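You operate a simulated robot arm through the tools that you are given. There is no shell and no other tool.

The job below is to be done with a simulated robot arm. You get a single attempt, and the scene is never put back.

JOB
Tighten both screws and tap the pink block's spine round.
Fine: screws to TIGHT before the first blow, fingers clear of the cheeks; light taps with the rounding hammer, hammer back on its rest. Set down upright: rounding hammer.

Only the result counts: the job must be done as asked and must still hold three seconds after the hand-in. Knocking over, shifting, dropping, spilling or breaking anything else fails it.

ROBOT AND FRAMES
A 6-joint arm with a two-finger parallel gripper, fixed in place. Base frame: the origin is at the foot of the arm, x ahead of it, y to its left, z up; the work surface is at about z = 0. Lengths are in mm, angles in degrees, forces in N, time in s.
With the tool pointing down near the work surface it reaches from about 140 to 580 mm from the base axis. Its first joint turns from -66.0 to 66.0 degrees. Payload 2.1 kg.
The TCP is the grasp point between the finger pads, 30 mm short of the fingertips. In the tool frame z runs along the fingers and y along their closing line. The gripper opens to 94 mm. The fingers are 28 mm wide and 10 mm thick; the gripper's body (50 by 96 mm) begins 55 mm behind the TCP.
Orientation is that of the tool frame in the base frame, as [roll, pitch, yaw] about the fixed x, y, z axes, in that order (R = Rz(yaw) Ry(pitch) Rx(roll)). With the fingers straight down and closing along the base's y, the tool's x points along the base's -x, its y along +y and its z along -z.

CONTROLS
- The arm moves only by the tool jog_arm. Its argument "motion" is a list of rows, each a list of 7 numbers: the shift along the tool's x, y, z in mm, then the turn, a rotation vector about the tool's x, y, z in degrees, then the opening, from 0 (shut) to 1 (fully open). In form: [[dx, dy, dz, wx, wy, wz, hand], ...]. A call has 1 to 20 rows; each row shifts and turns the commanded pose from where the row before left it, along the tool's axes as they then stand. Each row takes 0.2 s and may step no farther than 50 mm and 8.6 degrees from the row before; otherwise, or with a gripper value out of range, the whole call is refused. Where a pose cannot be reached the arm comes as near as it can. A force on the tool above 40 N (or 10 N above the force at the start of the call, whichever is more), or a blocked arm, ends the call early, and 0.2 s more pass. Each finger travels about 72 mm/s and halts on what it meets, pressing with about 33 N; the grip force reading is that of the motor and also rises with nothing between the fingers. The clock runs only during rows and for 0.2 s after the last one: add rows that do not move to give the fingers time. The reply holds the time, the measured pose of the TCP, the force on the tool along the base axes, the opening and the grip force, in the units named above and with some noise, with the torque about the TCP (base axes, N m) and any sound that the robot's microphone picked up, and new pictures: "pictures" is both (left out), scene, wrist or none.
- Cameras (640 x 400 px; columns grow to the right, rows downward): "scene" is fixed at [58, -367.4, 500.3]; the picture's right is [0.79, -0.62, 0.00], its down [-0.26, -0.33, -0.91] and it looks along [0.56, 0.72, -0.41] (base axes); focal length 329 px, centre (320, 200). "wrist" rides on the gripper at [76, 14, -102] in the tool frame; the picture's right is [-0.18, 0.98, 0.00], its down [-0.75, -0.14, -0.64] and it looks along [-0.63, -0.12, 0.77] (tool axes); focal length 243 px, centre (320, 200). There is no depth. A picture from a camera that has moved, and an enlarged one, comes with that camera's place and axes in the base frame and with its lens.
- zoom(camera, box): a new picture of the part [left, top, right, bottom] of that camera's present view, enlarged. No time passes.
- sign_off(): hands the job in; it is judged then, once.

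Nothing tells you positions but the pictures and the camera data. Unless the task says otherwise, let go and move clear before handing in.

The tools are called after ">>>" by a JSON object that holds its "name" and its "arguments". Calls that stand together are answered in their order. jog_arm: Moves the arm, as the interface text tells. Its arguments: {"type":"object","properties":{"motion":{"type":"array","items":{"type":"array","items":{"type":"number"}}},"pictures":{"type":"string","enum":["both","scene","wrist","none"]}},"required":["motion"]} The other tools are called the same way: zoom (camera, box) takes an enlarged picture of a part of a camera's view; sign_off () hands the job in.

At the start:

```text
time_s: 0.0
tcp_pos: [297.7, 163.2, 366.5]
ee_rot: [-179.9, -0.1, -180.0]
wrist_force: [0.2, 0.5, -0.2]
ft_torque: [0.0, -0.01, -0.01]
width: 93.9
gripper_force: 0.1
```

scene: 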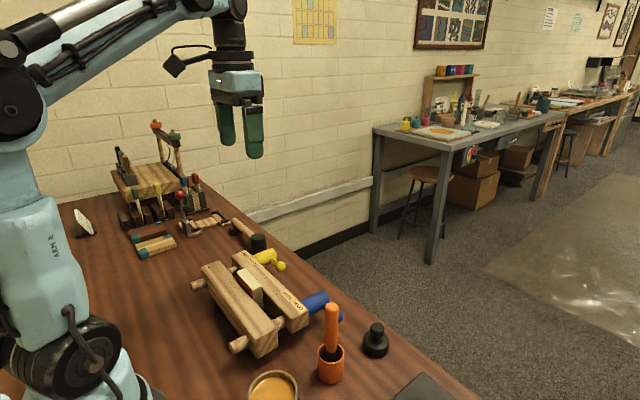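
wrist: 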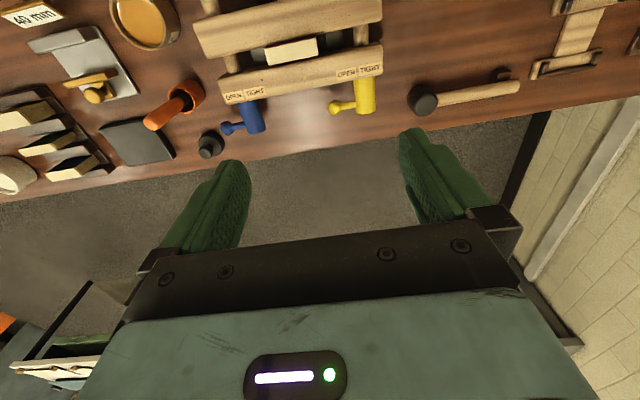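

I see a backing press with two wooden cheeks, a blue and a yellow screw handle, and several tools around it. I'll look closer before moving.

>>> {"name": "zoom", "arguments": {"camera": "scene", "box": [180, 210, 440, 400]}}

>>> {"name": "zoom", "arguments": {"camera": "wrist", "box": [180, 0, 540, 180]}}

>>> {"name": "zoom", "arguments": {"camera": "wrist", "box": [0, 0, 260, 200]}}

>>> {"name": "zoom", "arguments": {"camera": "scene", "box": [60, 110, 290, 270]}}

```text
2.11 times, centred on (310, 305) of scene
camera zoom: at [58.0, -367.4, 500.3], right [0.79, -0.62, 0.0], down [-0.26, -0.33, -0.91], along [0.56, 0.72, -0.41], focal length 692 px, centre (341, -21)
```

zoom: 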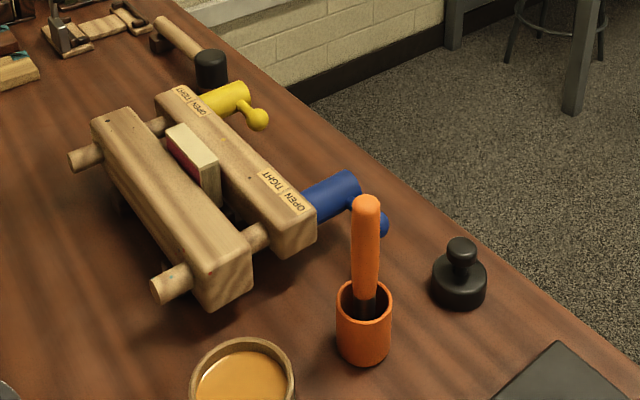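

```text
1.78 times, centred on (360, 90) of wrist
camera zoom: at [221.7, 179.5, 468.7], right [0.18, 0.98, 0.0], down [0.75, -0.14, 0.64], along [0.63, -0.12, -0.77], focal length 431 px, centre (249, 396)
```

zoom: 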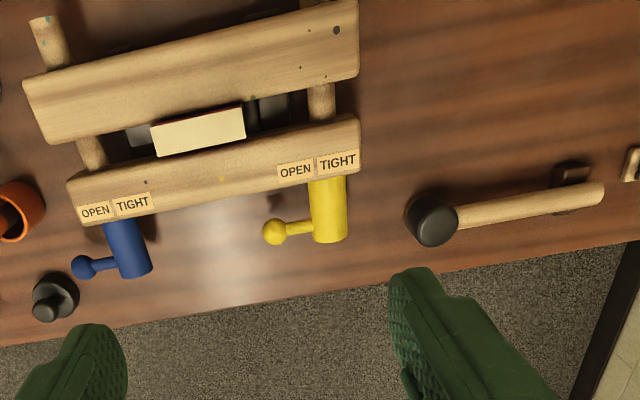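

```text
2.00 times, centred on (130, 100) of wrist
camera zoom: at [221.7, 179.5, 468.7], right [0.18, 0.98, 0.0], down [0.75, -0.14, 0.64], along [0.63, -0.12, -0.77], focal length 485 px, centre (700, 400)
```

zoom: 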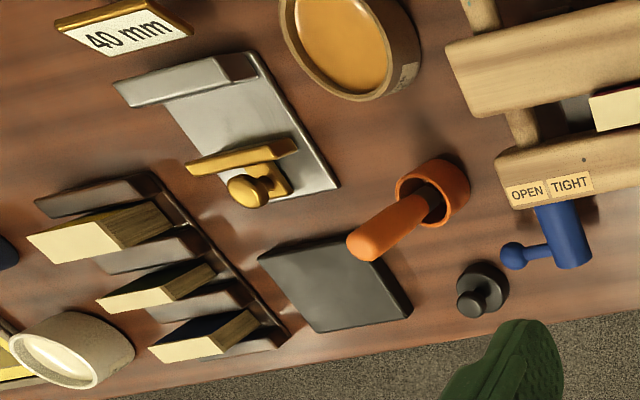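

```text
2.50 times, centred on (175, 190) of scene
camera zoom: at [58.0, -367.4, 500.3], right [0.79, -0.62, 0.0], down [-0.26, -0.33, -0.91], along [0.56, 0.72, -0.41], focal length 822 px, centre (682, 225)
```

zoom: 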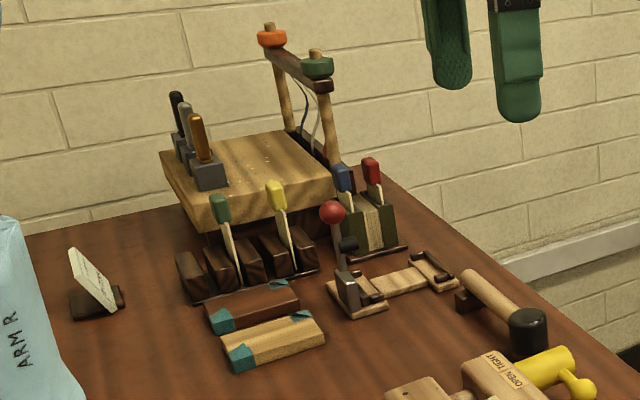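

The press sits around x≈310, y≈128, with its lever screws on the far side. Both levers point toward -y (OPEN). I'll lower the camera over the press for a closer look.

>>> {"name": "jog_arm", "arguments": {"motion": [[-7, -11, 34, 0, 0, 0, 1], [-7, -11, 33, 0, 0, 0, 1], [-7, -10, 33, 0, 0, 0, 1], [0, 0, 0, 0, 0, 0, 1]]}}

```text
time_s: 1.0
tcp_pos: [320.0, 132.4, 264.8]
ee_rot: [179.9, 0.0, -179.9]
wrist_force: [-0.2, 0.0, -0.4]
ft_torque: [-0.04, -0.03, 0.01]
width: 94.0
gripper_force: 0.0
camera wrist: at [243.7, 147.4, 367.7], right [0.18, 0.98, 0.0], down [0.75, -0.14, 0.64], along [0.63, -0.12, -0.77], focal length 243 px, centre (320, 200)
```

scene: 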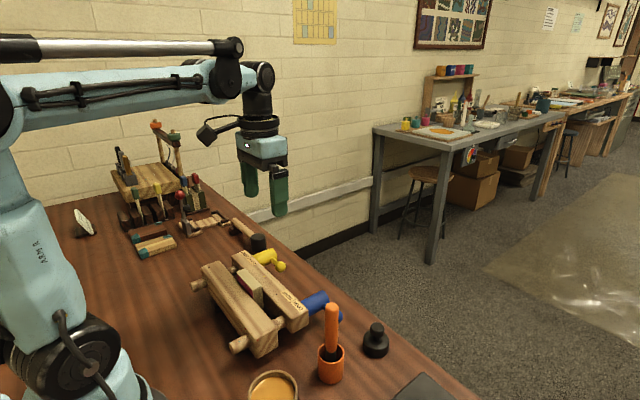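
wrist: 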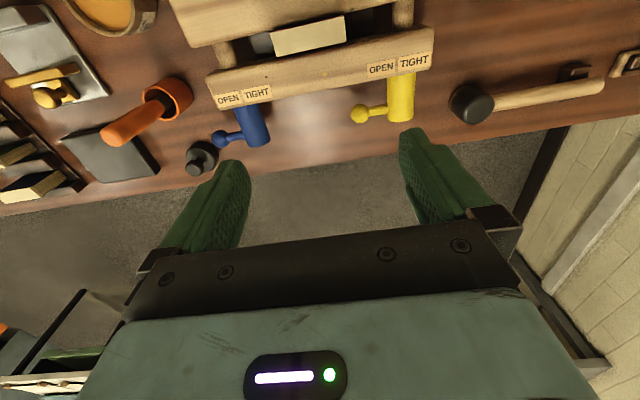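

>>> {"name": "zoom", "arguments": {"camera": "wrist", "box": [160, 0, 460, 170]}}

>>> {"name": "zoom", "arguments": {"camera": "wrist", "box": [430, 20, 640, 150]}}

>>> {"name": "zoom", "arguments": {"camera": "scene", "box": [180, 210, 350, 360]}}

```text
2.13 times, centred on (310, 85) of wrist
camera zoom: at [243.7, 147.4, 367.7], right [0.18, 0.98, 0.0], down [0.75, -0.14, 0.64], along [0.63, -0.12, -0.77], focal length 518 px, centre (341, 445)
```

zoom: 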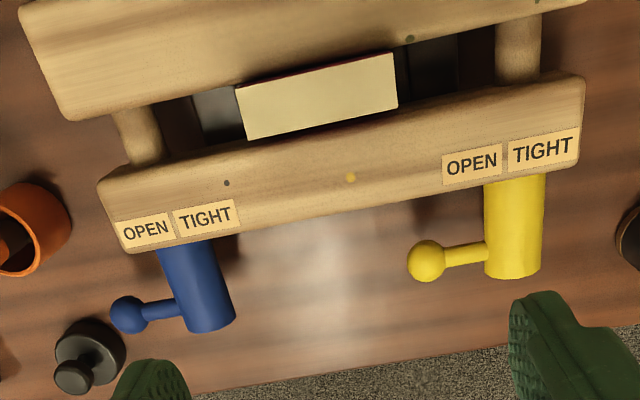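

```text
3.05 times, centred on (535, 85) of wrist
camera zoom: at [243.7, 147.4, 367.7], right [0.18, 0.98, 0.0], down [0.75, -0.14, 0.64], along [0.63, -0.12, -0.77], focal length 739 px, centre (-335, 550)
```

zoom: 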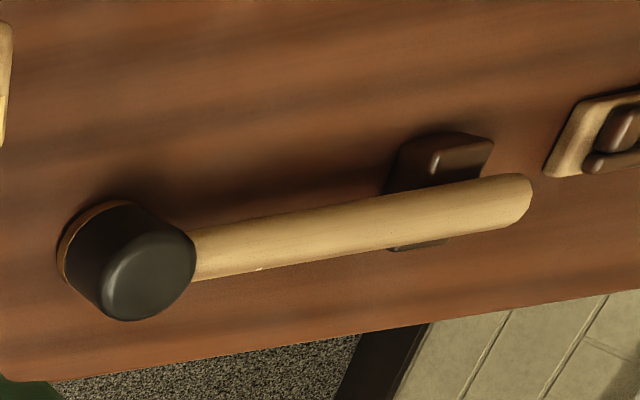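

```text
2.67 times, centred on (265, 285) of scene
camera zoom: at [58.0, -367.4, 500.3], right [0.79, -0.62, 0.0], down [-0.26, -0.33, -0.91], along [0.56, 0.72, -0.41], focal length 877 px, centre (467, -27)
```

zoom: 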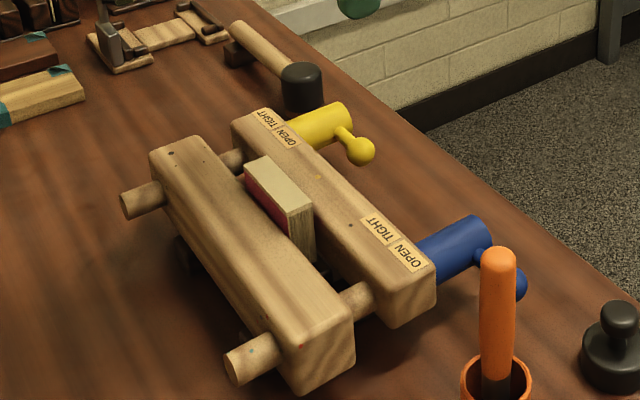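

The yellow ball is near (368,179,54) on an axis near y=230, and the blue ball is near (368,-17,54) on an axis near y=33. The cheek tops are about z=80 and the hammer is at roughly (388,324). To close the fingers along x around a ball, I'll turn the tool −90° at this height.

>>> {"name": "jog_arm", "arguments": {"motion": [[0, 0, 0, 0, 0, -8.2, 1], [0, 0, 0, 0, 0, -8.2, 1], [0, 0, 0, 0, 0, -8.2, 1], [0, 0, 0, 0, 0, -8.2, 1], [0, 0, 0, 0, 0, -8.2, 1], [0, 0, 0, 0, 0, -8.2, 1], [0, 0, 0, 0, 0, -8.2, 1], [0, 0, 0, 0, 0, -8.2, 1], [0, 0, 0, 0, 0, -8.2, 1], [0, 0, 0, 0, 0, -8.2, 1], [0, 0, 0, 0, 0, -8.0, 0.8], [0, 0, 0, 0, 0, 0, 0.6], [0, 0, 0, 0, 0, 0, 0.5]]}}

```text
time_s: 3.8
tcp_pos: [317.6, 131.8, 266.7]
ee_rot: [-180.0, 0.1, -90.0]
wrist_force: [-0.7, 0.6, 0.2]
ft_torque: [-0.01, -0.01, -0.01]
width: 47.1
gripper_force: 0.0
camera wrist: at [304.5, 56.8, 368.9], right [-0.98, 0.18, 0.0], down [0.14, 0.75, 0.64], along [0.12, 0.63, -0.77], focal length 243 px, centre (320, 200)
```

scene: 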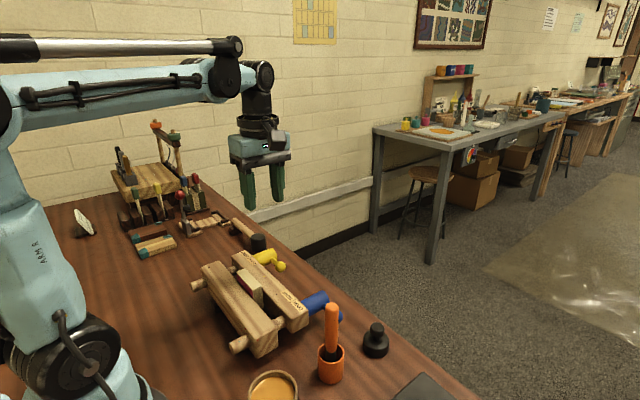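
wrist: 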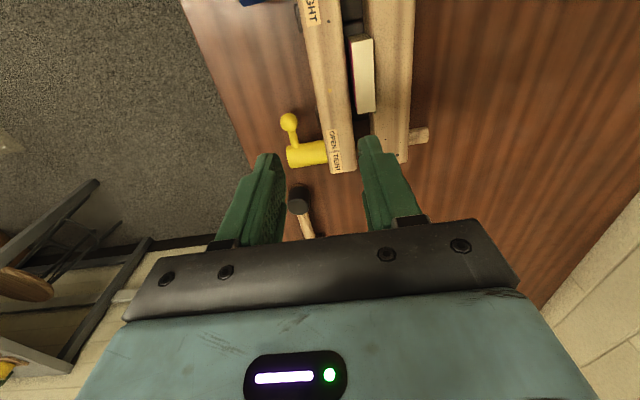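

The turn went cleanly and the yellow lever is now in view. I'll zoom in to pin down the ball.

>>> {"name": "zoom", "arguments": {"camera": "wrist", "box": [240, 60, 460, 200]}}

```text
2.86 times, centred on (350, 130) of wrist
camera zoom: at [304.5, 56.8, 368.9], right [-0.98, 0.18, 0.0], down [0.14, 0.75, 0.64], along [0.12, 0.63, -0.77], focal length 693 px, centre (234, 400)
```

zoom: 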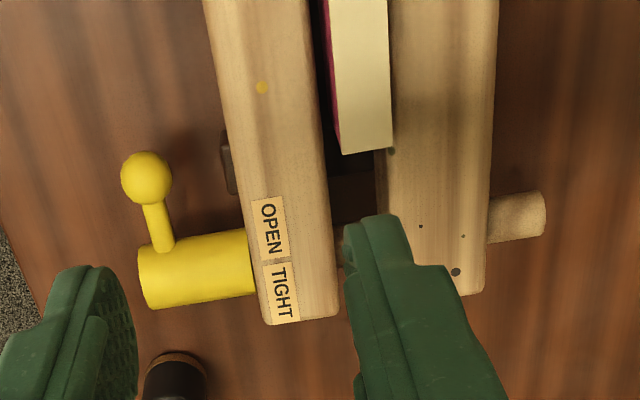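

The yellow ball comes out at about (369,178,50), with its axis near y=229 and a horizontal lever of about 51 mm. I'll move above the ball and check alignment.

>>> {"name": "jog_arm", "arguments": {"motion": [[-23.1, -25.7, 10, 0, 0, 0, 0.5], [-23.1, -25.7, 30, 0, 0, 0, 0.5], [0, 0, 45, 0, 0, 0, 0.5], [0, 0, 45, 0, 0, 0, 0.5], [0, 0, 30, 0, 0, 0, 0.5], [0, 0, 0, 0, 0, 0, 0.5]]}}

>>> {"name": "zoom", "arguments": {"camera": "scene", "box": [200, 200, 340, 320]}}

>>> {"name": "zoom", "arguments": {"camera": "wrist", "box": [180, 20, 460, 220]}}

```text
time_s: 5.2
tcp_pos: [368.9, 177.1, 106.4]
ee_rot: [180.0, 0.0, -90.0]
wrist_force: [0.0, -0.2, -0.7]
ft_torque: [-0.02, -0.01, -0.02]
width: 47.1
gripper_force: 0.0
camera wrist: at [355.8, 102.4, 208.2], right [-0.98, 0.18, 0.0], down [0.14, 0.75, 0.64], along [0.12, 0.63, -0.77], focal length 243 px, centre (320, 200)
```

scene: 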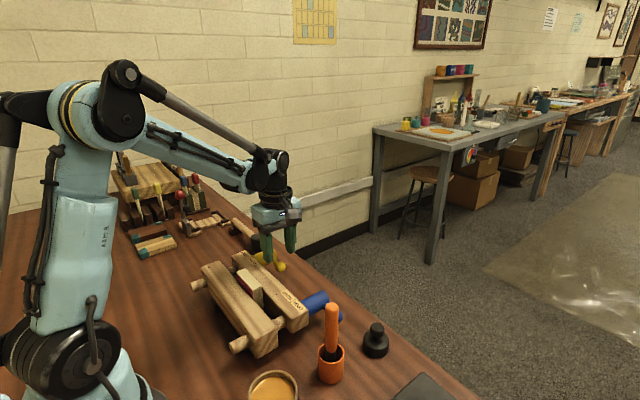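
wrist: 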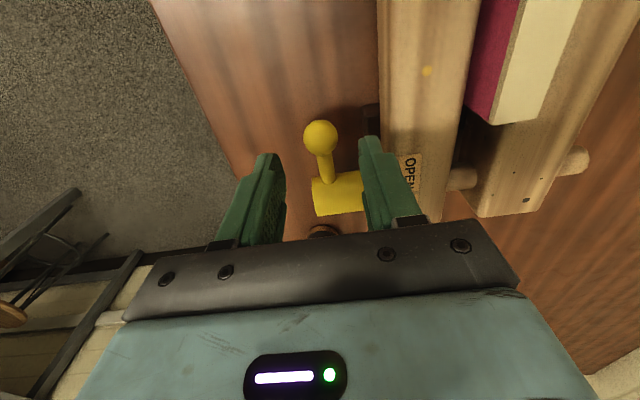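

```text
3.33 times, centred on (270, 260) of scene
camera zoom: at [58.0, -367.4, 500.3], right [0.79, -0.62, 0.0], down [-0.26, -0.33, -0.91], along [0.56, 0.72, -0.41], focal length 1096 px, centre (487, 0)
```

zoom: 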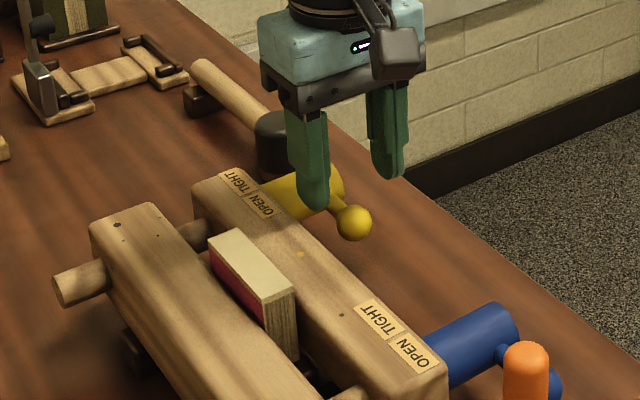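

```text
2.00 times, centred on (320, 120) of wrist
camera zoom: at [355.8, 102.4, 208.2], right [-0.98, 0.18, 0.0], down [0.14, 0.75, 0.64], along [0.12, 0.63, -0.77], focal length 485 px, centre (320, 360)
```

zoom: 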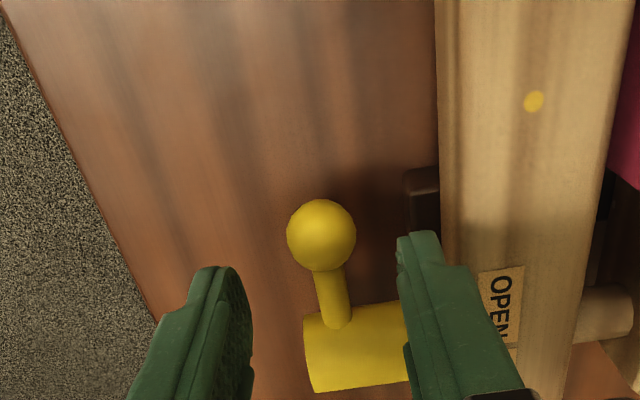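

The ball is centred between the fingers. Next I'll lower about 44 mm, close on it and read the width.

>>> {"name": "jog_arm", "arguments": {"motion": [[0, 0, 22, 0, 0, 0, 0.5], [0, 0, 22, 0, 0, 0, 0.5], [0, 0, 0, 0, 0, 0, 0.5], [0, 0, 0, 0, 0, 0, 0.3], [0, 0, 0, 0, 0, 0, 0.2], [0, 0, 0, 0, 0, 0, 0.2], [0, 0, 0, 0, 0, 0, 0.2]]}}

>>> {"name": "zoom", "arguments": {"camera": "wrist", "box": [180, 20, 460, 220]}}

>>> {"name": "zoom", "arguments": {"camera": "scene", "box": [200, 200, 340, 320]}}

```text
time_s: 6.8
tcp_pos: [369.0, 176.4, 62.0]
ee_rot: [180.0, 0.0, -90.0]
wrist_force: [-8.1, 0.5, -7.9]
ft_torque: [-0.46, 0.09, 0.01]
width: 24.3
gripper_force: 45.6
camera wrist: at [355.4, 102.6, 164.4], right [-0.98, 0.18, 0.0], down [0.14, 0.75, 0.64], along [0.12, 0.63, -0.77], focal length 243 px, centre (320, 200)
```

scene: 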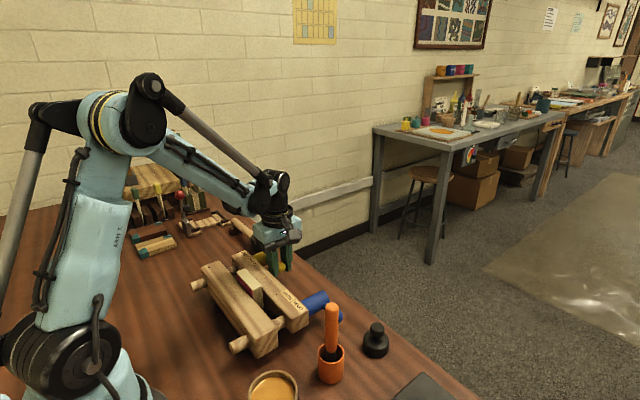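
wrist: 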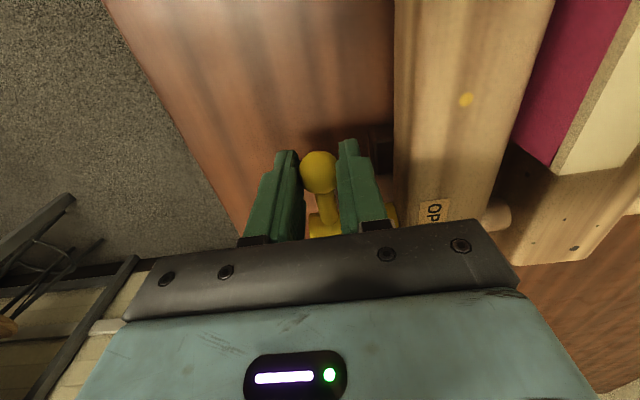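

```text
2.00 times, centred on (320, 120) of wrist
camera zoom: at [355.4, 102.6, 164.4], right [-0.98, 0.18, 0.0], down [0.14, 0.75, 0.64], along [0.12, 0.63, -0.77], focal length 485 px, centre (320, 360)
```

zoom: 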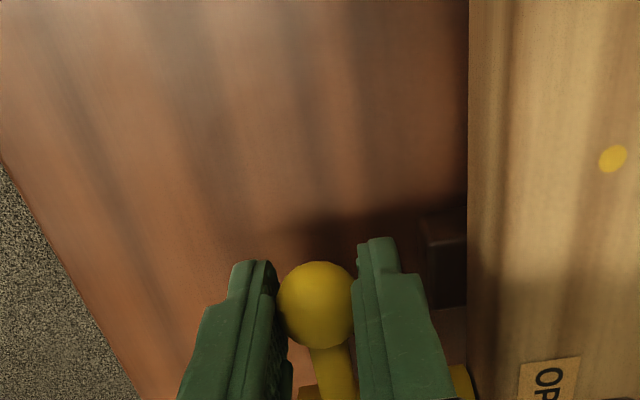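

```text
3.33 times, centred on (270, 260) of scene
camera zoom: at [58.0, -367.4, 500.3], right [0.79, -0.62, 0.0], down [-0.26, -0.33, -0.91], along [0.56, 0.72, -0.41], focal length 1096 px, centre (487, 0)
```

zoom: 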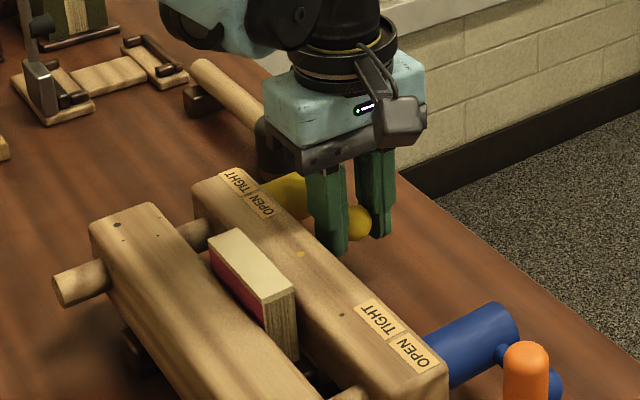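

The ball is gripped at 24.3 mm. I'll begin the arc upward about the axis, y=229, z≈50, and watch the forces.

>>> {"name": "jog_arm", "arguments": {"motion": [[-0.78, 0, -8.86, 0, 0, 0, 0.2], [-2.3, 0, -8.59, 0, 0, 0, 0.2], [-3.76, 0, -8.06, 0, 0, 0, 0.2]]}}

>>> {"name": "zoom", "arguments": {"camera": "wrist", "box": [180, 20, 460, 220]}}

>>> {"name": "zoom", "arguments": {"camera": "scene", "box": [200, 200, 340, 320]}}

```text
time_s: 7.6
tcp_pos: [369.4, 182.7, 88.4]
ee_rot: [179.8, -0.3, -90.1]
wrist_force: [-15.0, -12.2, -20.1]
ft_torque: [-1.33, 0.25, 0.0]
width: 24.5
gripper_force: 45.0
camera wrist: at [355.3, 108.5, 190.9], right [-0.98, 0.19, 0.0], down [0.14, 0.76, 0.64], along [0.12, 0.63, -0.77], focal length 243 px, centre (320, 200)
```

scene: 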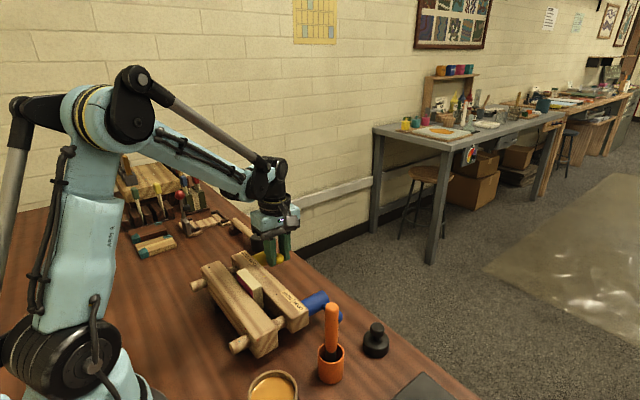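
wrist: 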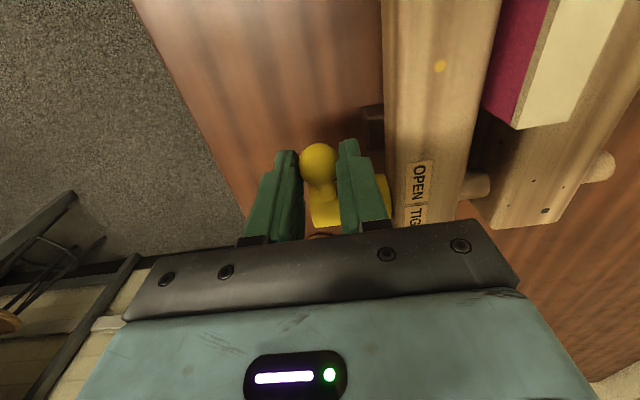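

```text
2.00 times, centred on (320, 120) of wrist
camera zoom: at [355.3, 108.5, 190.9], right [-0.98, 0.19, 0.0], down [0.14, 0.76, 0.64], along [0.12, 0.63, -0.77], focal length 485 px, centre (320, 360)
```

zoom: 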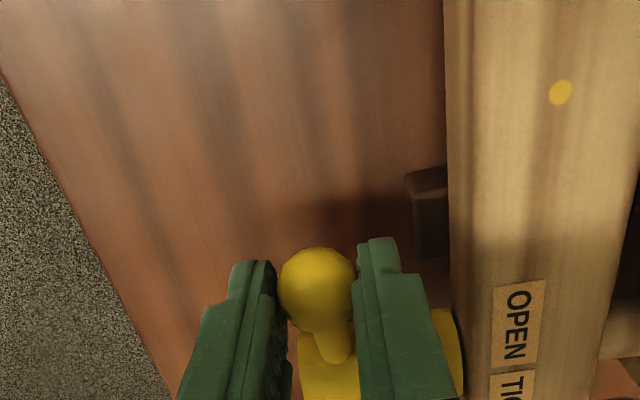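

```text
3.33 times, centred on (270, 260) of scene
camera zoom: at [58.0, -367.4, 500.4], right [0.79, -0.62, 0.0], down [-0.26, -0.33, -0.91], along [0.56, 0.71, -0.41], focal length 1096 px, centre (487, 0)
```

zoom: 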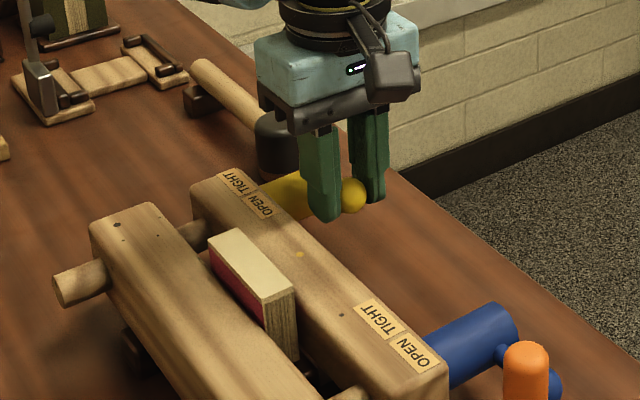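

The lever is turning with about 23 N of resistance along its path, plus a side pull toward −x. I'll continue the arc and let the tool drift slightly toward −x.

>>> {"name": "jog_arm", "arguments": {"motion": [[-2.4, 1.0, -3.7, 0, 0, 0, 0.15], [-2.7, 0.5, -3.5, 0, 0, 0, 0.15], [-3.0, 0.5, -3.25, 0, 0, 0, 0.15], [-3.25, 0.3, -3.0, 0, 0, 0, 0.15], [-3.5, 0.3, -2.7, 0, 0, 0, 0.15], [-3.7, 0.3, -2.4, 0, 0, 0, 0.15]]}}

>>> {"name": "zoom", "arguments": {"camera": "wrist", "box": [180, 20, 460, 220]}}

>>> {"name": "zoom", "arguments": {"camera": "scene", "box": [200, 200, 340, 320]}}

```text
time_s: 9.0
tcp_pos: [369.1, 204.5, 107.9]
ee_rot: [-179.8, 0.0, -90.0]
wrist_force: [2.6, -8.7, 5.8]
ft_torque: [-0.38, -0.19, 0.09]
width: 24.6
gripper_force: 33.3
camera wrist: at [353.6, 129.4, 209.3], right [-0.98, 0.18, 0.0], down [0.14, 0.75, 0.64], along [0.12, 0.63, -0.77], focal length 243 px, centre (320, 200)
```

scene: 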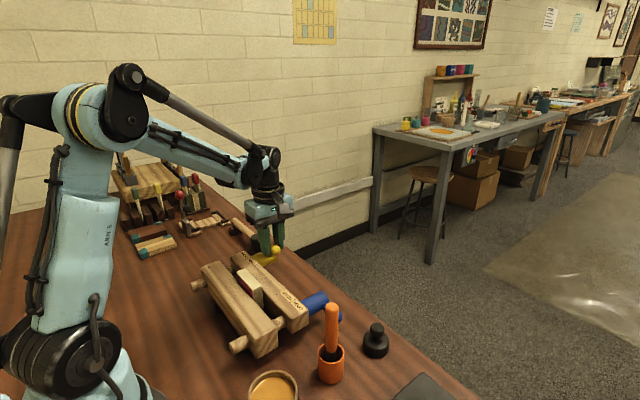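
wrist: 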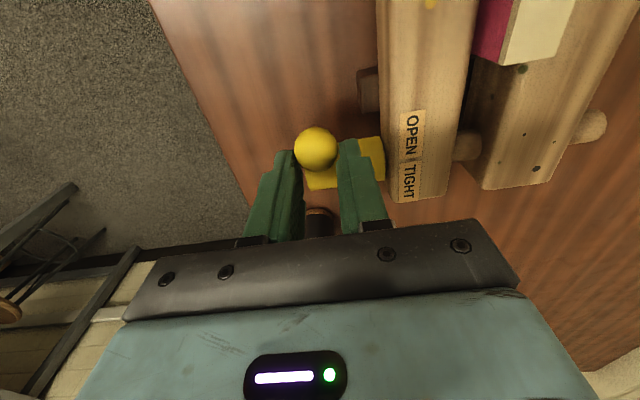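

```text
2.00 times, centred on (320, 120) of wrist
camera zoom: at [353.6, 129.4, 209.3], right [-0.98, 0.18, 0.0], down [0.14, 0.75, 0.64], along [0.12, 0.63, -0.77], focal length 485 px, centre (320, 360)
```

zoom: 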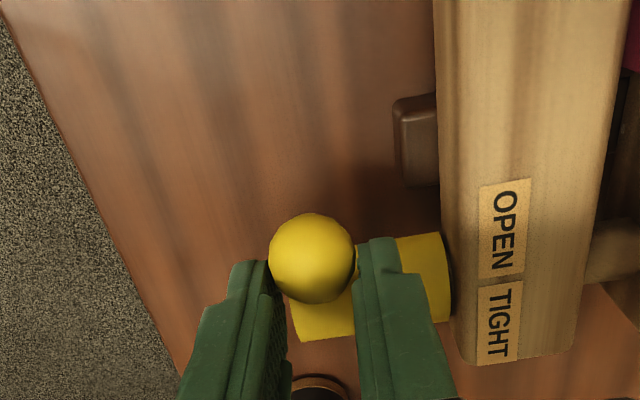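

```text
3.33 times, centred on (270, 260) of scene
camera zoom: at [58.0, -367.4, 500.3], right [0.79, -0.62, 0.0], down [-0.26, -0.33, -0.91], along [0.56, 0.72, -0.41], focal length 1096 px, centre (487, 0)
```

zoom: 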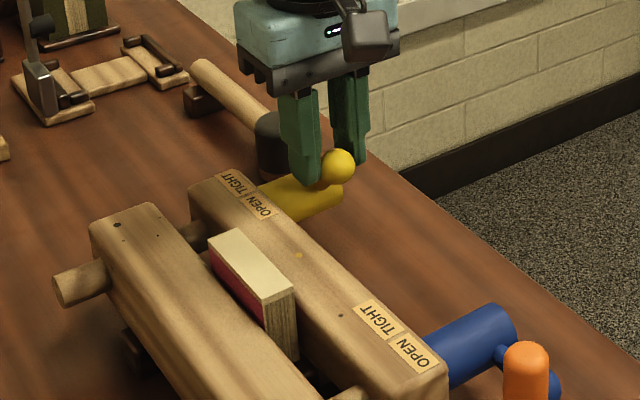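

The ball slipped toward the finger edge, since grip friction runs out at about 23 N, and the lever is at roughly 45°. I'll let go, go around to its −y side, shut the fingers and push the ball over instead.

>>> {"name": "jog_arm", "arguments": {"motion": [[0, 0, 0, 0, 0, 0, 0.5], [0, 0, 0, 0, 0, 0, 0.5], [25, 0, 0, 0, 0, 0, 0.5], [20, 0, 0, 0, 0, 0, 0.5], [0, 0, 5, 0, 0, 0, 0.0], [0, 0, 0, 0, 0, 0, 0.0], [0, 0, 0, 0, 0, 0, 0.0]]}}

>>> {"name": "zoom", "arguments": {"camera": "wrist", "box": [180, 20, 460, 220]}}

>>> {"name": "zoom", "arguments": {"camera": "scene", "box": [200, 200, 340, 320]}}

```text
time_s: 10.6
tcp_pos: [366.8, 158.3, 101.7]
ee_rot: [-179.9, -0.1, -89.9]
wrist_force: [-0.1, 0.2, 0.6]
ft_torque: [-0.01, 0.0, -0.01]
width: 0.0
gripper_force: 33.6
camera wrist: at [353.4, 83.4, 204.0], right [-0.98, 0.18, 0.0], down [0.14, 0.75, 0.64], along [0.12, 0.63, -0.77], focal length 243 px, centre (320, 200)
```

scene: 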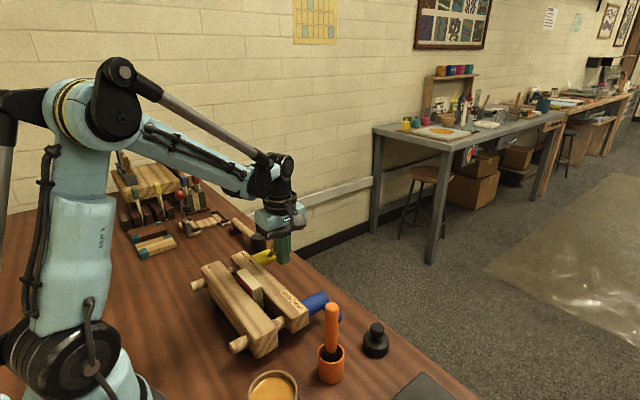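
wrist: 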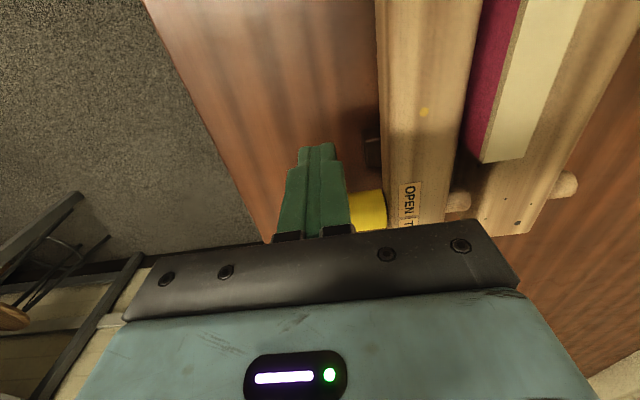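

```text
2.00 times, centred on (320, 120) of wrist
camera zoom: at [353.4, 83.4, 204.0], right [-0.98, 0.18, 0.0], down [0.14, 0.75, 0.64], along [0.12, 0.63, -0.77], focal length 485 px, centre (320, 360)
```

zoom: 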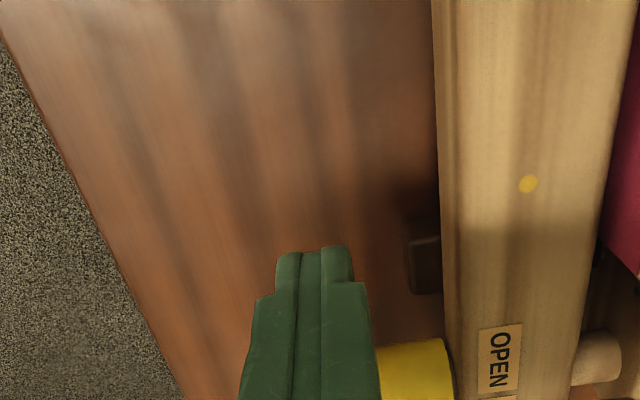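

```text
3.33 times, centred on (270, 260) of scene
camera zoom: at [58.0, -367.4, 500.3], right [0.79, -0.62, 0.0], down [-0.26, -0.33, -0.91], along [0.56, 0.72, -0.41], focal length 1096 px, centre (487, 0)
```

zoom: 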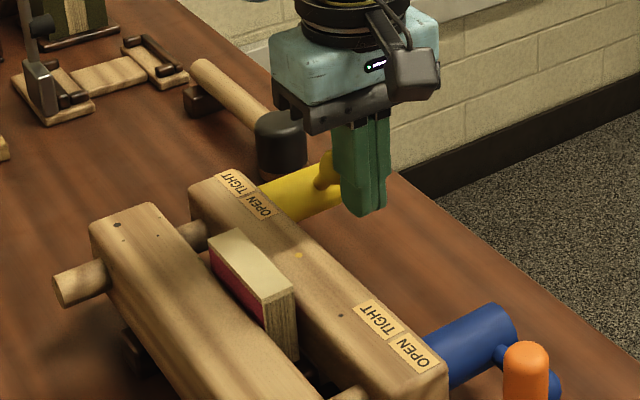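

The lever stayed up when released. I'll push with the shut fingers along +y, following the arc.

>>> {"name": "jog_arm", "arguments": {"motion": [[-5, 0, 0, 0, 0, 0, 0], [-4, 0, 0, 0, 0, 0, 0], [-3.4, 0, -2.9, 0, 0, 0, 0], [-3.4, 0, -2.8, 0, 0, 0, 0], [-3.85, 0, -2.2, 0, 0, 0, 0], [-3.85, 0, -2.2, 0, 0, 0, 0], [-4.2, 0, -1.5, 0, 0, 0, 0], [-4.2, 0, -1.5, 0, 0, 0, 0]]}}

>>> {"name": "zoom", "arguments": {"camera": "wrist", "box": [180, 20, 460, 220]}}

>>> {"name": "zoom", "arguments": {"camera": "scene", "box": [200, 200, 340, 320]}}

```text
time_s: 12.4
tcp_pos: [367.1, 190.6, 115.1]
ee_rot: [-179.9, 0.0, -90.1]
wrist_force: [0.9, -1.8, 1.2]
ft_torque: [-0.01, 0.02, -0.02]
width: 0.0
gripper_force: 32.7
camera wrist: at [352.9, 116.0, 217.1], right [-0.98, 0.18, 0.0], down [0.14, 0.75, 0.64], along [0.12, 0.63, -0.77], focal length 243 px, centre (320, 200)
```

scene: 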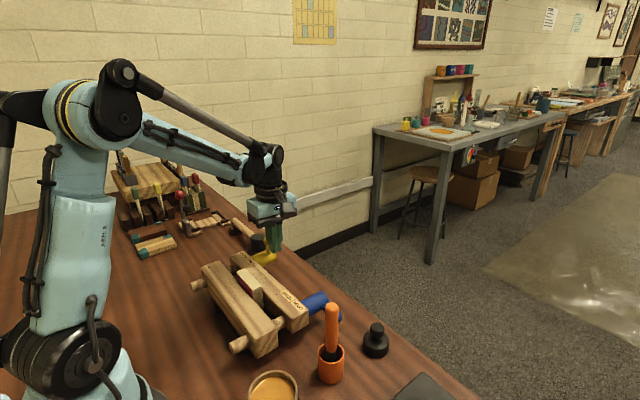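
wrist: 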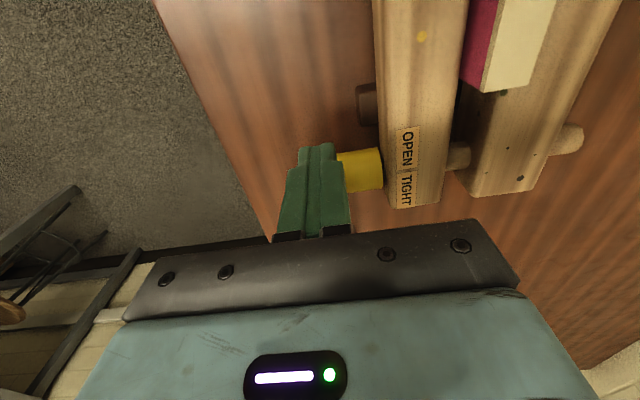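

```text
2.00 times, centred on (320, 120) of wrist
camera zoom: at [352.9, 116.0, 217.1], right [-0.98, 0.18, 0.0], down [0.14, 0.75, 0.64], along [0.12, 0.63, -0.77], focal length 485 px, centre (320, 360)
```

zoom: 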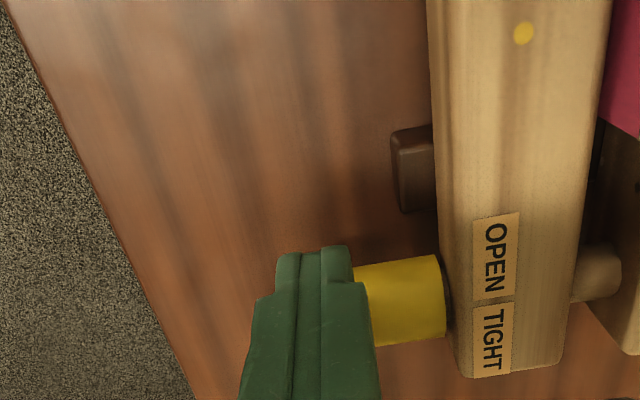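

```text
3.33 times, centred on (270, 260) of scene
camera zoom: at [58.0, -367.4, 500.3], right [0.79, -0.62, 0.0], down [-0.26, -0.33, -0.91], along [0.56, 0.72, -0.41], focal length 1096 px, centre (487, 0)
```

zoom: 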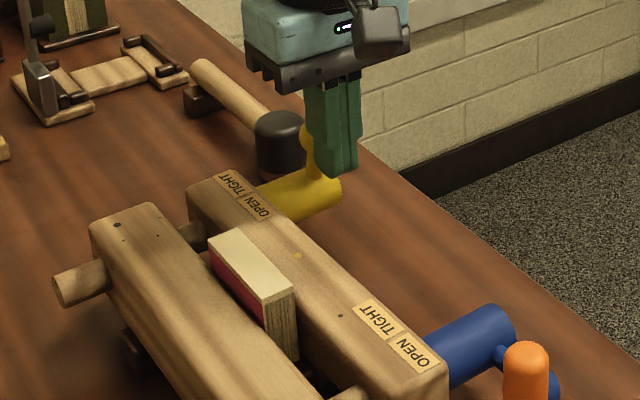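

The lever is now nearly vertical. I'll keep pushing past the top toward +y and watch for a stop.

>>> {"name": "jog_arm", "arguments": {"motion": [[-4.4, 0, -0.8, 0, 0, 0, 0], [-4.4, 0, -0.7, 0, 0, 0, 0], [-4.45, 0, 0, 0, 0, 0, 0], [-4.45, 0, 0, 0, 0, 0, 0], [-4.4, 0, 0.7, 0, 0, 0, 0], [-4.4, 0, 0.8, 0, 0, 0, 0], [-4.2, 0, 1.5, 0, 0, 0, 0], [-4.2, 0, 1.5, 0, 0, 0, 0]]}}

>>> {"name": "zoom", "arguments": {"camera": "scene", "box": [200, 200, 340, 320]}}

```text
time_s: 14.2
tcp_pos: [367.3, 226.1, 111.5]
ee_rot: [180.0, 0.0, -89.9]
wrist_force: [-0.7, -1.2, 0.8]
ft_torque: [-0.03, 0.01, 0.06]
width: 0.0
gripper_force: 33.6
camera wrist: at [353.5, 150.7, 214.0], right [-0.98, 0.18, 0.0], down [0.14, 0.75, 0.64], along [0.12, 0.63, -0.77], focal length 243 px, centre (320, 200)
```

scene: 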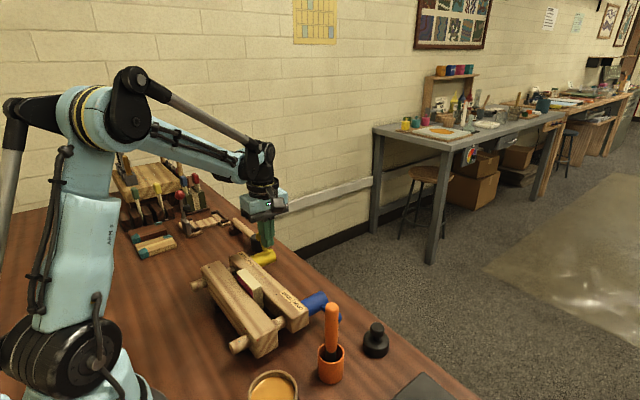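
wrist: 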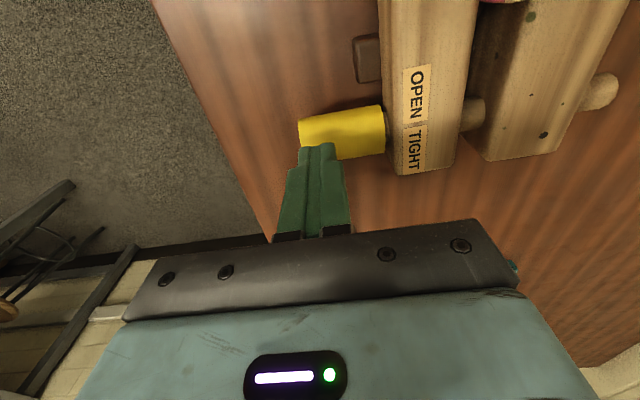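

```text
3.33 times, centred on (270, 260) of scene
camera zoom: at [58.0, -367.4, 500.3], right [0.79, -0.62, 0.0], down [-0.26, -0.33, -0.91], along [0.56, 0.72, -0.41], focal length 1096 px, centre (487, 0)
```

zoom: 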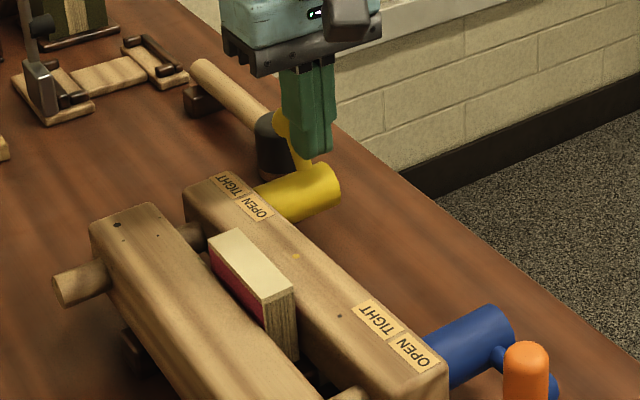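

The lever is past vertical and the far cheek is visibly closing in. I'll continue toward +y and watch for the resistance to rise.

>>> {"name": "jog_arm", "arguments": {"motion": [[-3.85, 0, 2.2, 0, 0, 0, 0], [-3.85, 0, 2.2, 0, 0, 0, 0], [-3.4, 0, 2.5, 0, 0, 0, 0], [-3.4, 0, 2.5, 0, 0, 0, 0], [-3, 0, 0, 0, 0, 0, 0], [-3, 0, 0, 0, 0, 0, 0]]}}

>>> {"name": "zoom", "arguments": {"camera": "scene", "box": [200, 200, 340, 320]}}

>>> {"name": "zoom", "arguments": {"camera": "wrist", "box": [180, 20, 460, 220]}}

```text
time_s: 15.6
tcp_pos: [367.7, 246.9, 104.0]
ee_rot: [-180.0, 0.0, -90.0]
wrist_force: [1.0, 0.3, -0.3]
ft_torque: [0.01, 0.01, -0.04]
width: 0.1
gripper_force: 32.9
camera wrist: at [353.5, 171.0, 204.4], right [-0.98, 0.18, 0.0], down [0.14, 0.75, 0.64], along [0.12, 0.63, -0.77], focal length 243 px, centre (320, 200)
```

scene: 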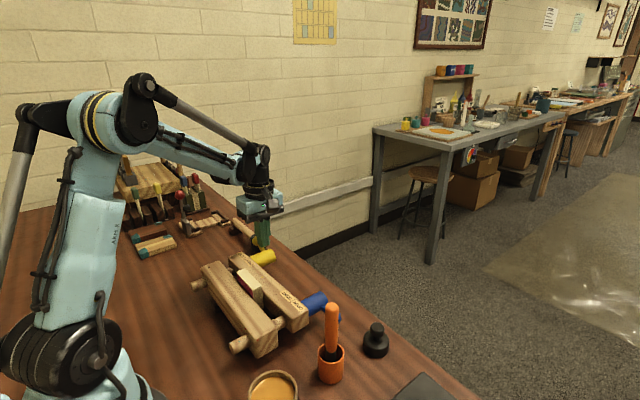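
wrist: 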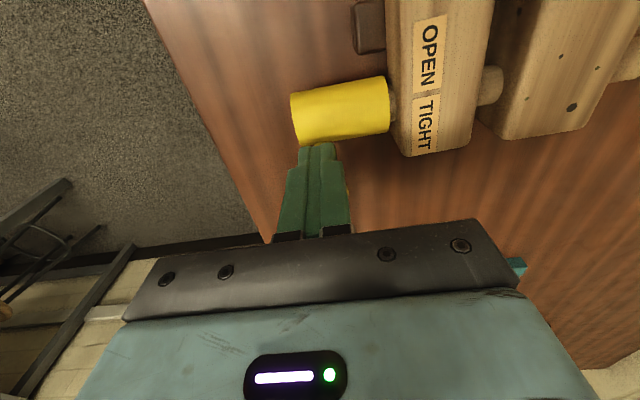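

```text
3.33 times, centred on (270, 260) of scene
camera zoom: at [58.0, -367.4, 500.3], right [0.79, -0.62, 0.0], down [-0.26, -0.33, -0.91], along [0.56, 0.72, -0.41], focal length 1096 px, centre (487, 0)
```

zoom: 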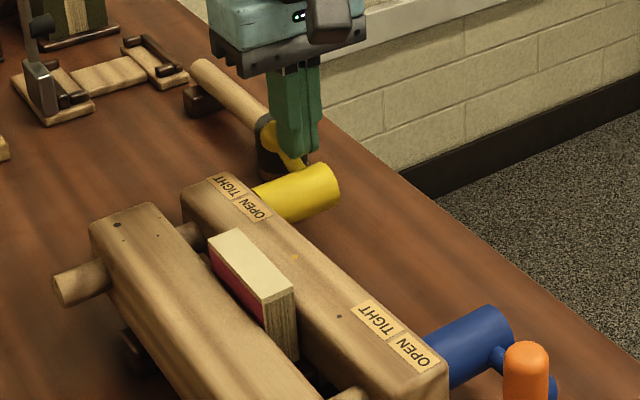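

```text
2.00 times, centred on (320, 120) of wrist
camera zoom: at [353.5, 171.0, 204.4], right [-0.98, 0.18, 0.0], down [0.14, 0.75, 0.64], along [0.12, 0.63, -0.77], focal length 485 px, centre (320, 360)
```

zoom: 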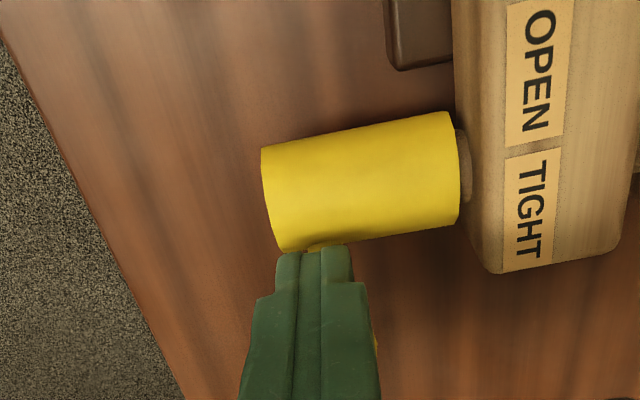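

The lever is roughly 55° past vertical, so sideways pushing is running out. I'll lift, move above the ball and press it down from there.

>>> {"name": "jog_arm", "arguments": {"motion": [[2, 0, -15, 0, 0, 0, 0], [0, 0, -15, 0, 0, 0, 0], [-15, 0, 0, 0, 0, 0, 0], [-15, 0, 0, 0, 0, 0, 0], [0, 0, 0, 0, 0, 0, 0]]}}

>>> {"name": "zoom", "arguments": {"camera": "scene", "box": [200, 200, 340, 320]}}

>>> {"name": "zoom", "arguments": {"camera": "wrist", "box": [180, 20, 460, 220]}}

```text
time_s: 16.8
tcp_pos: [366.9, 274.8, 132.7]
ee_rot: [180.0, 0.0, -90.0]
wrist_force: [0.1, 0.1, -0.2]
ft_torque: [0.0, 0.02, -0.02]
width: 0.1
gripper_force: 33.0
camera wrist: at [353.1, 199.4, 234.5], right [-0.98, 0.18, 0.0], down [0.14, 0.75, 0.64], along [0.12, 0.63, -0.77], focal length 243 px, centre (320, 200)
```

scene: 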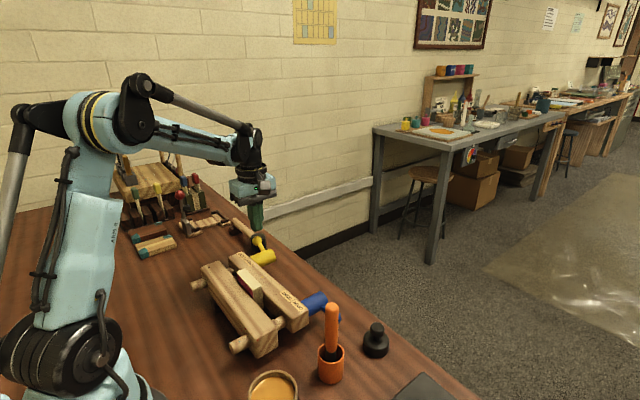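
wrist: 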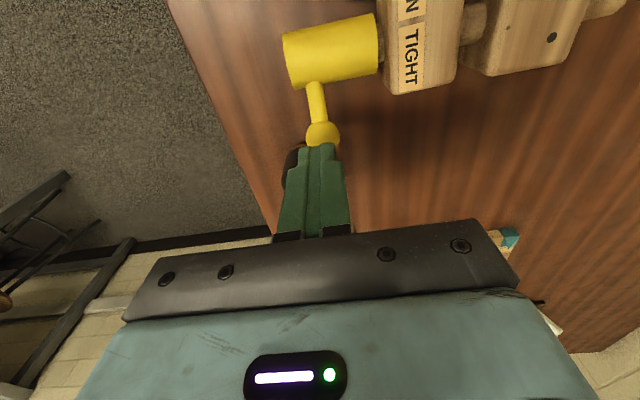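

```text
3.33 times, centred on (270, 260) of scene
camera zoom: at [58.0, -367.4, 500.3], right [0.79, -0.62, 0.0], down [-0.26, -0.33, -0.91], along [0.56, 0.72, -0.41], focal length 1096 px, centre (487, 0)
```

zoom: 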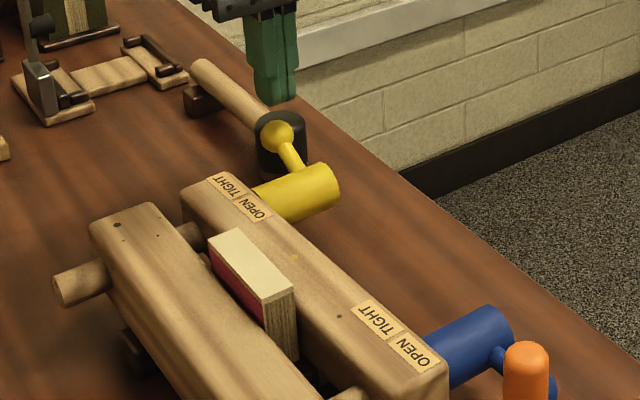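

```text
2.00 times, centred on (320, 120) of wrist
camera zoom: at [353.1, 199.4, 234.5], right [-0.98, 0.18, 0.0], down [0.14, 0.75, 0.64], along [0.12, 0.63, -0.77], focal length 485 px, centre (320, 360)
```

zoom: 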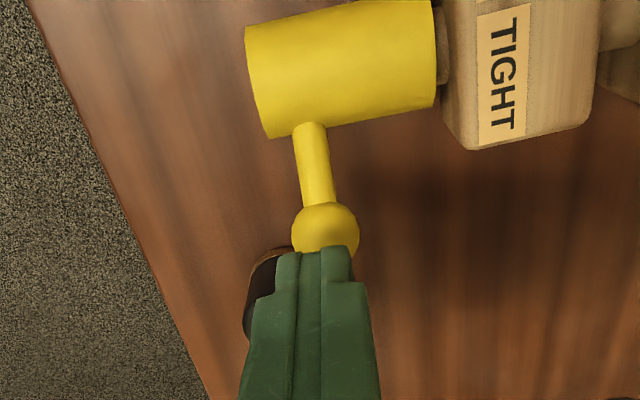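

The ball is at about (363,271,79), just under the fingertips. I'll press down in small steps and watch for a stop.

>>> {"name": "jog_arm", "arguments": {"motion": [[0, 3.5, 5, 0, 0, 0, 0], [0, 0, 5, 0, 0, 0, 0], [0, 0, 4, 0, 0, 0, 0], [-0.5, 0, 4, 0, 0, 0, 0], [-0.5, 0, 4, 0, 0, 0, 0], [-0.5, 0, 4, 0, 0, 0, 0], [-0.5, 0, 4, 0, 0, 0, 0]]}}

>>> {"name": "zoom", "arguments": {"camera": "scene", "box": [200, 200, 340, 320]}}

```text
time_s: 18.4
tcp_pos: [362.4, 276.1, 102.0]
ee_rot: [-180.0, 0.0, -90.0]
wrist_force: [0.7, 0.4, -0.3]
ft_torque: [-0.04, 0.02, 0.02]
width: 0.0
gripper_force: 32.3
camera wrist: at [349.7, 201.3, 204.5], right [-0.98, 0.18, 0.0], down [0.14, 0.75, 0.64], along [0.12, 0.63, -0.77], focal length 243 px, centre (320, 200)
```

scene: 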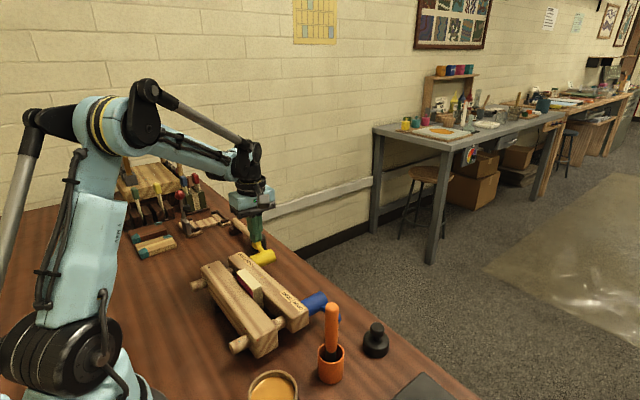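
wrist: 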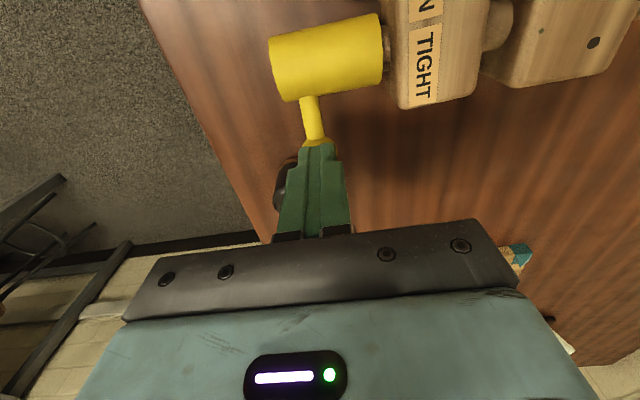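

```text
3.33 times, centred on (270, 260) of scene
camera zoom: at [58.0, -367.4, 500.3], right [0.79, -0.62, 0.0], down [-0.26, -0.33, -0.91], along [0.56, 0.72, -0.41], focal length 1096 px, centre (487, 0)
```

zoom: 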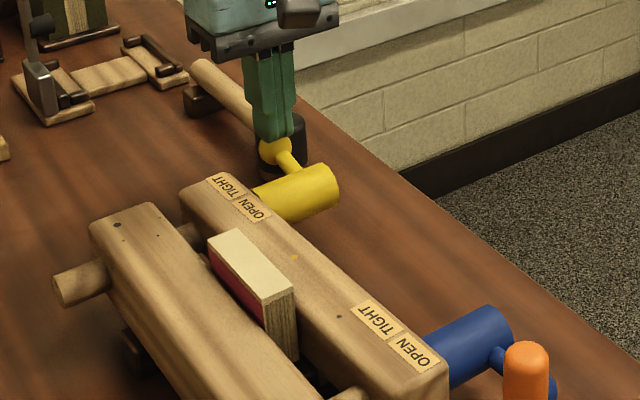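

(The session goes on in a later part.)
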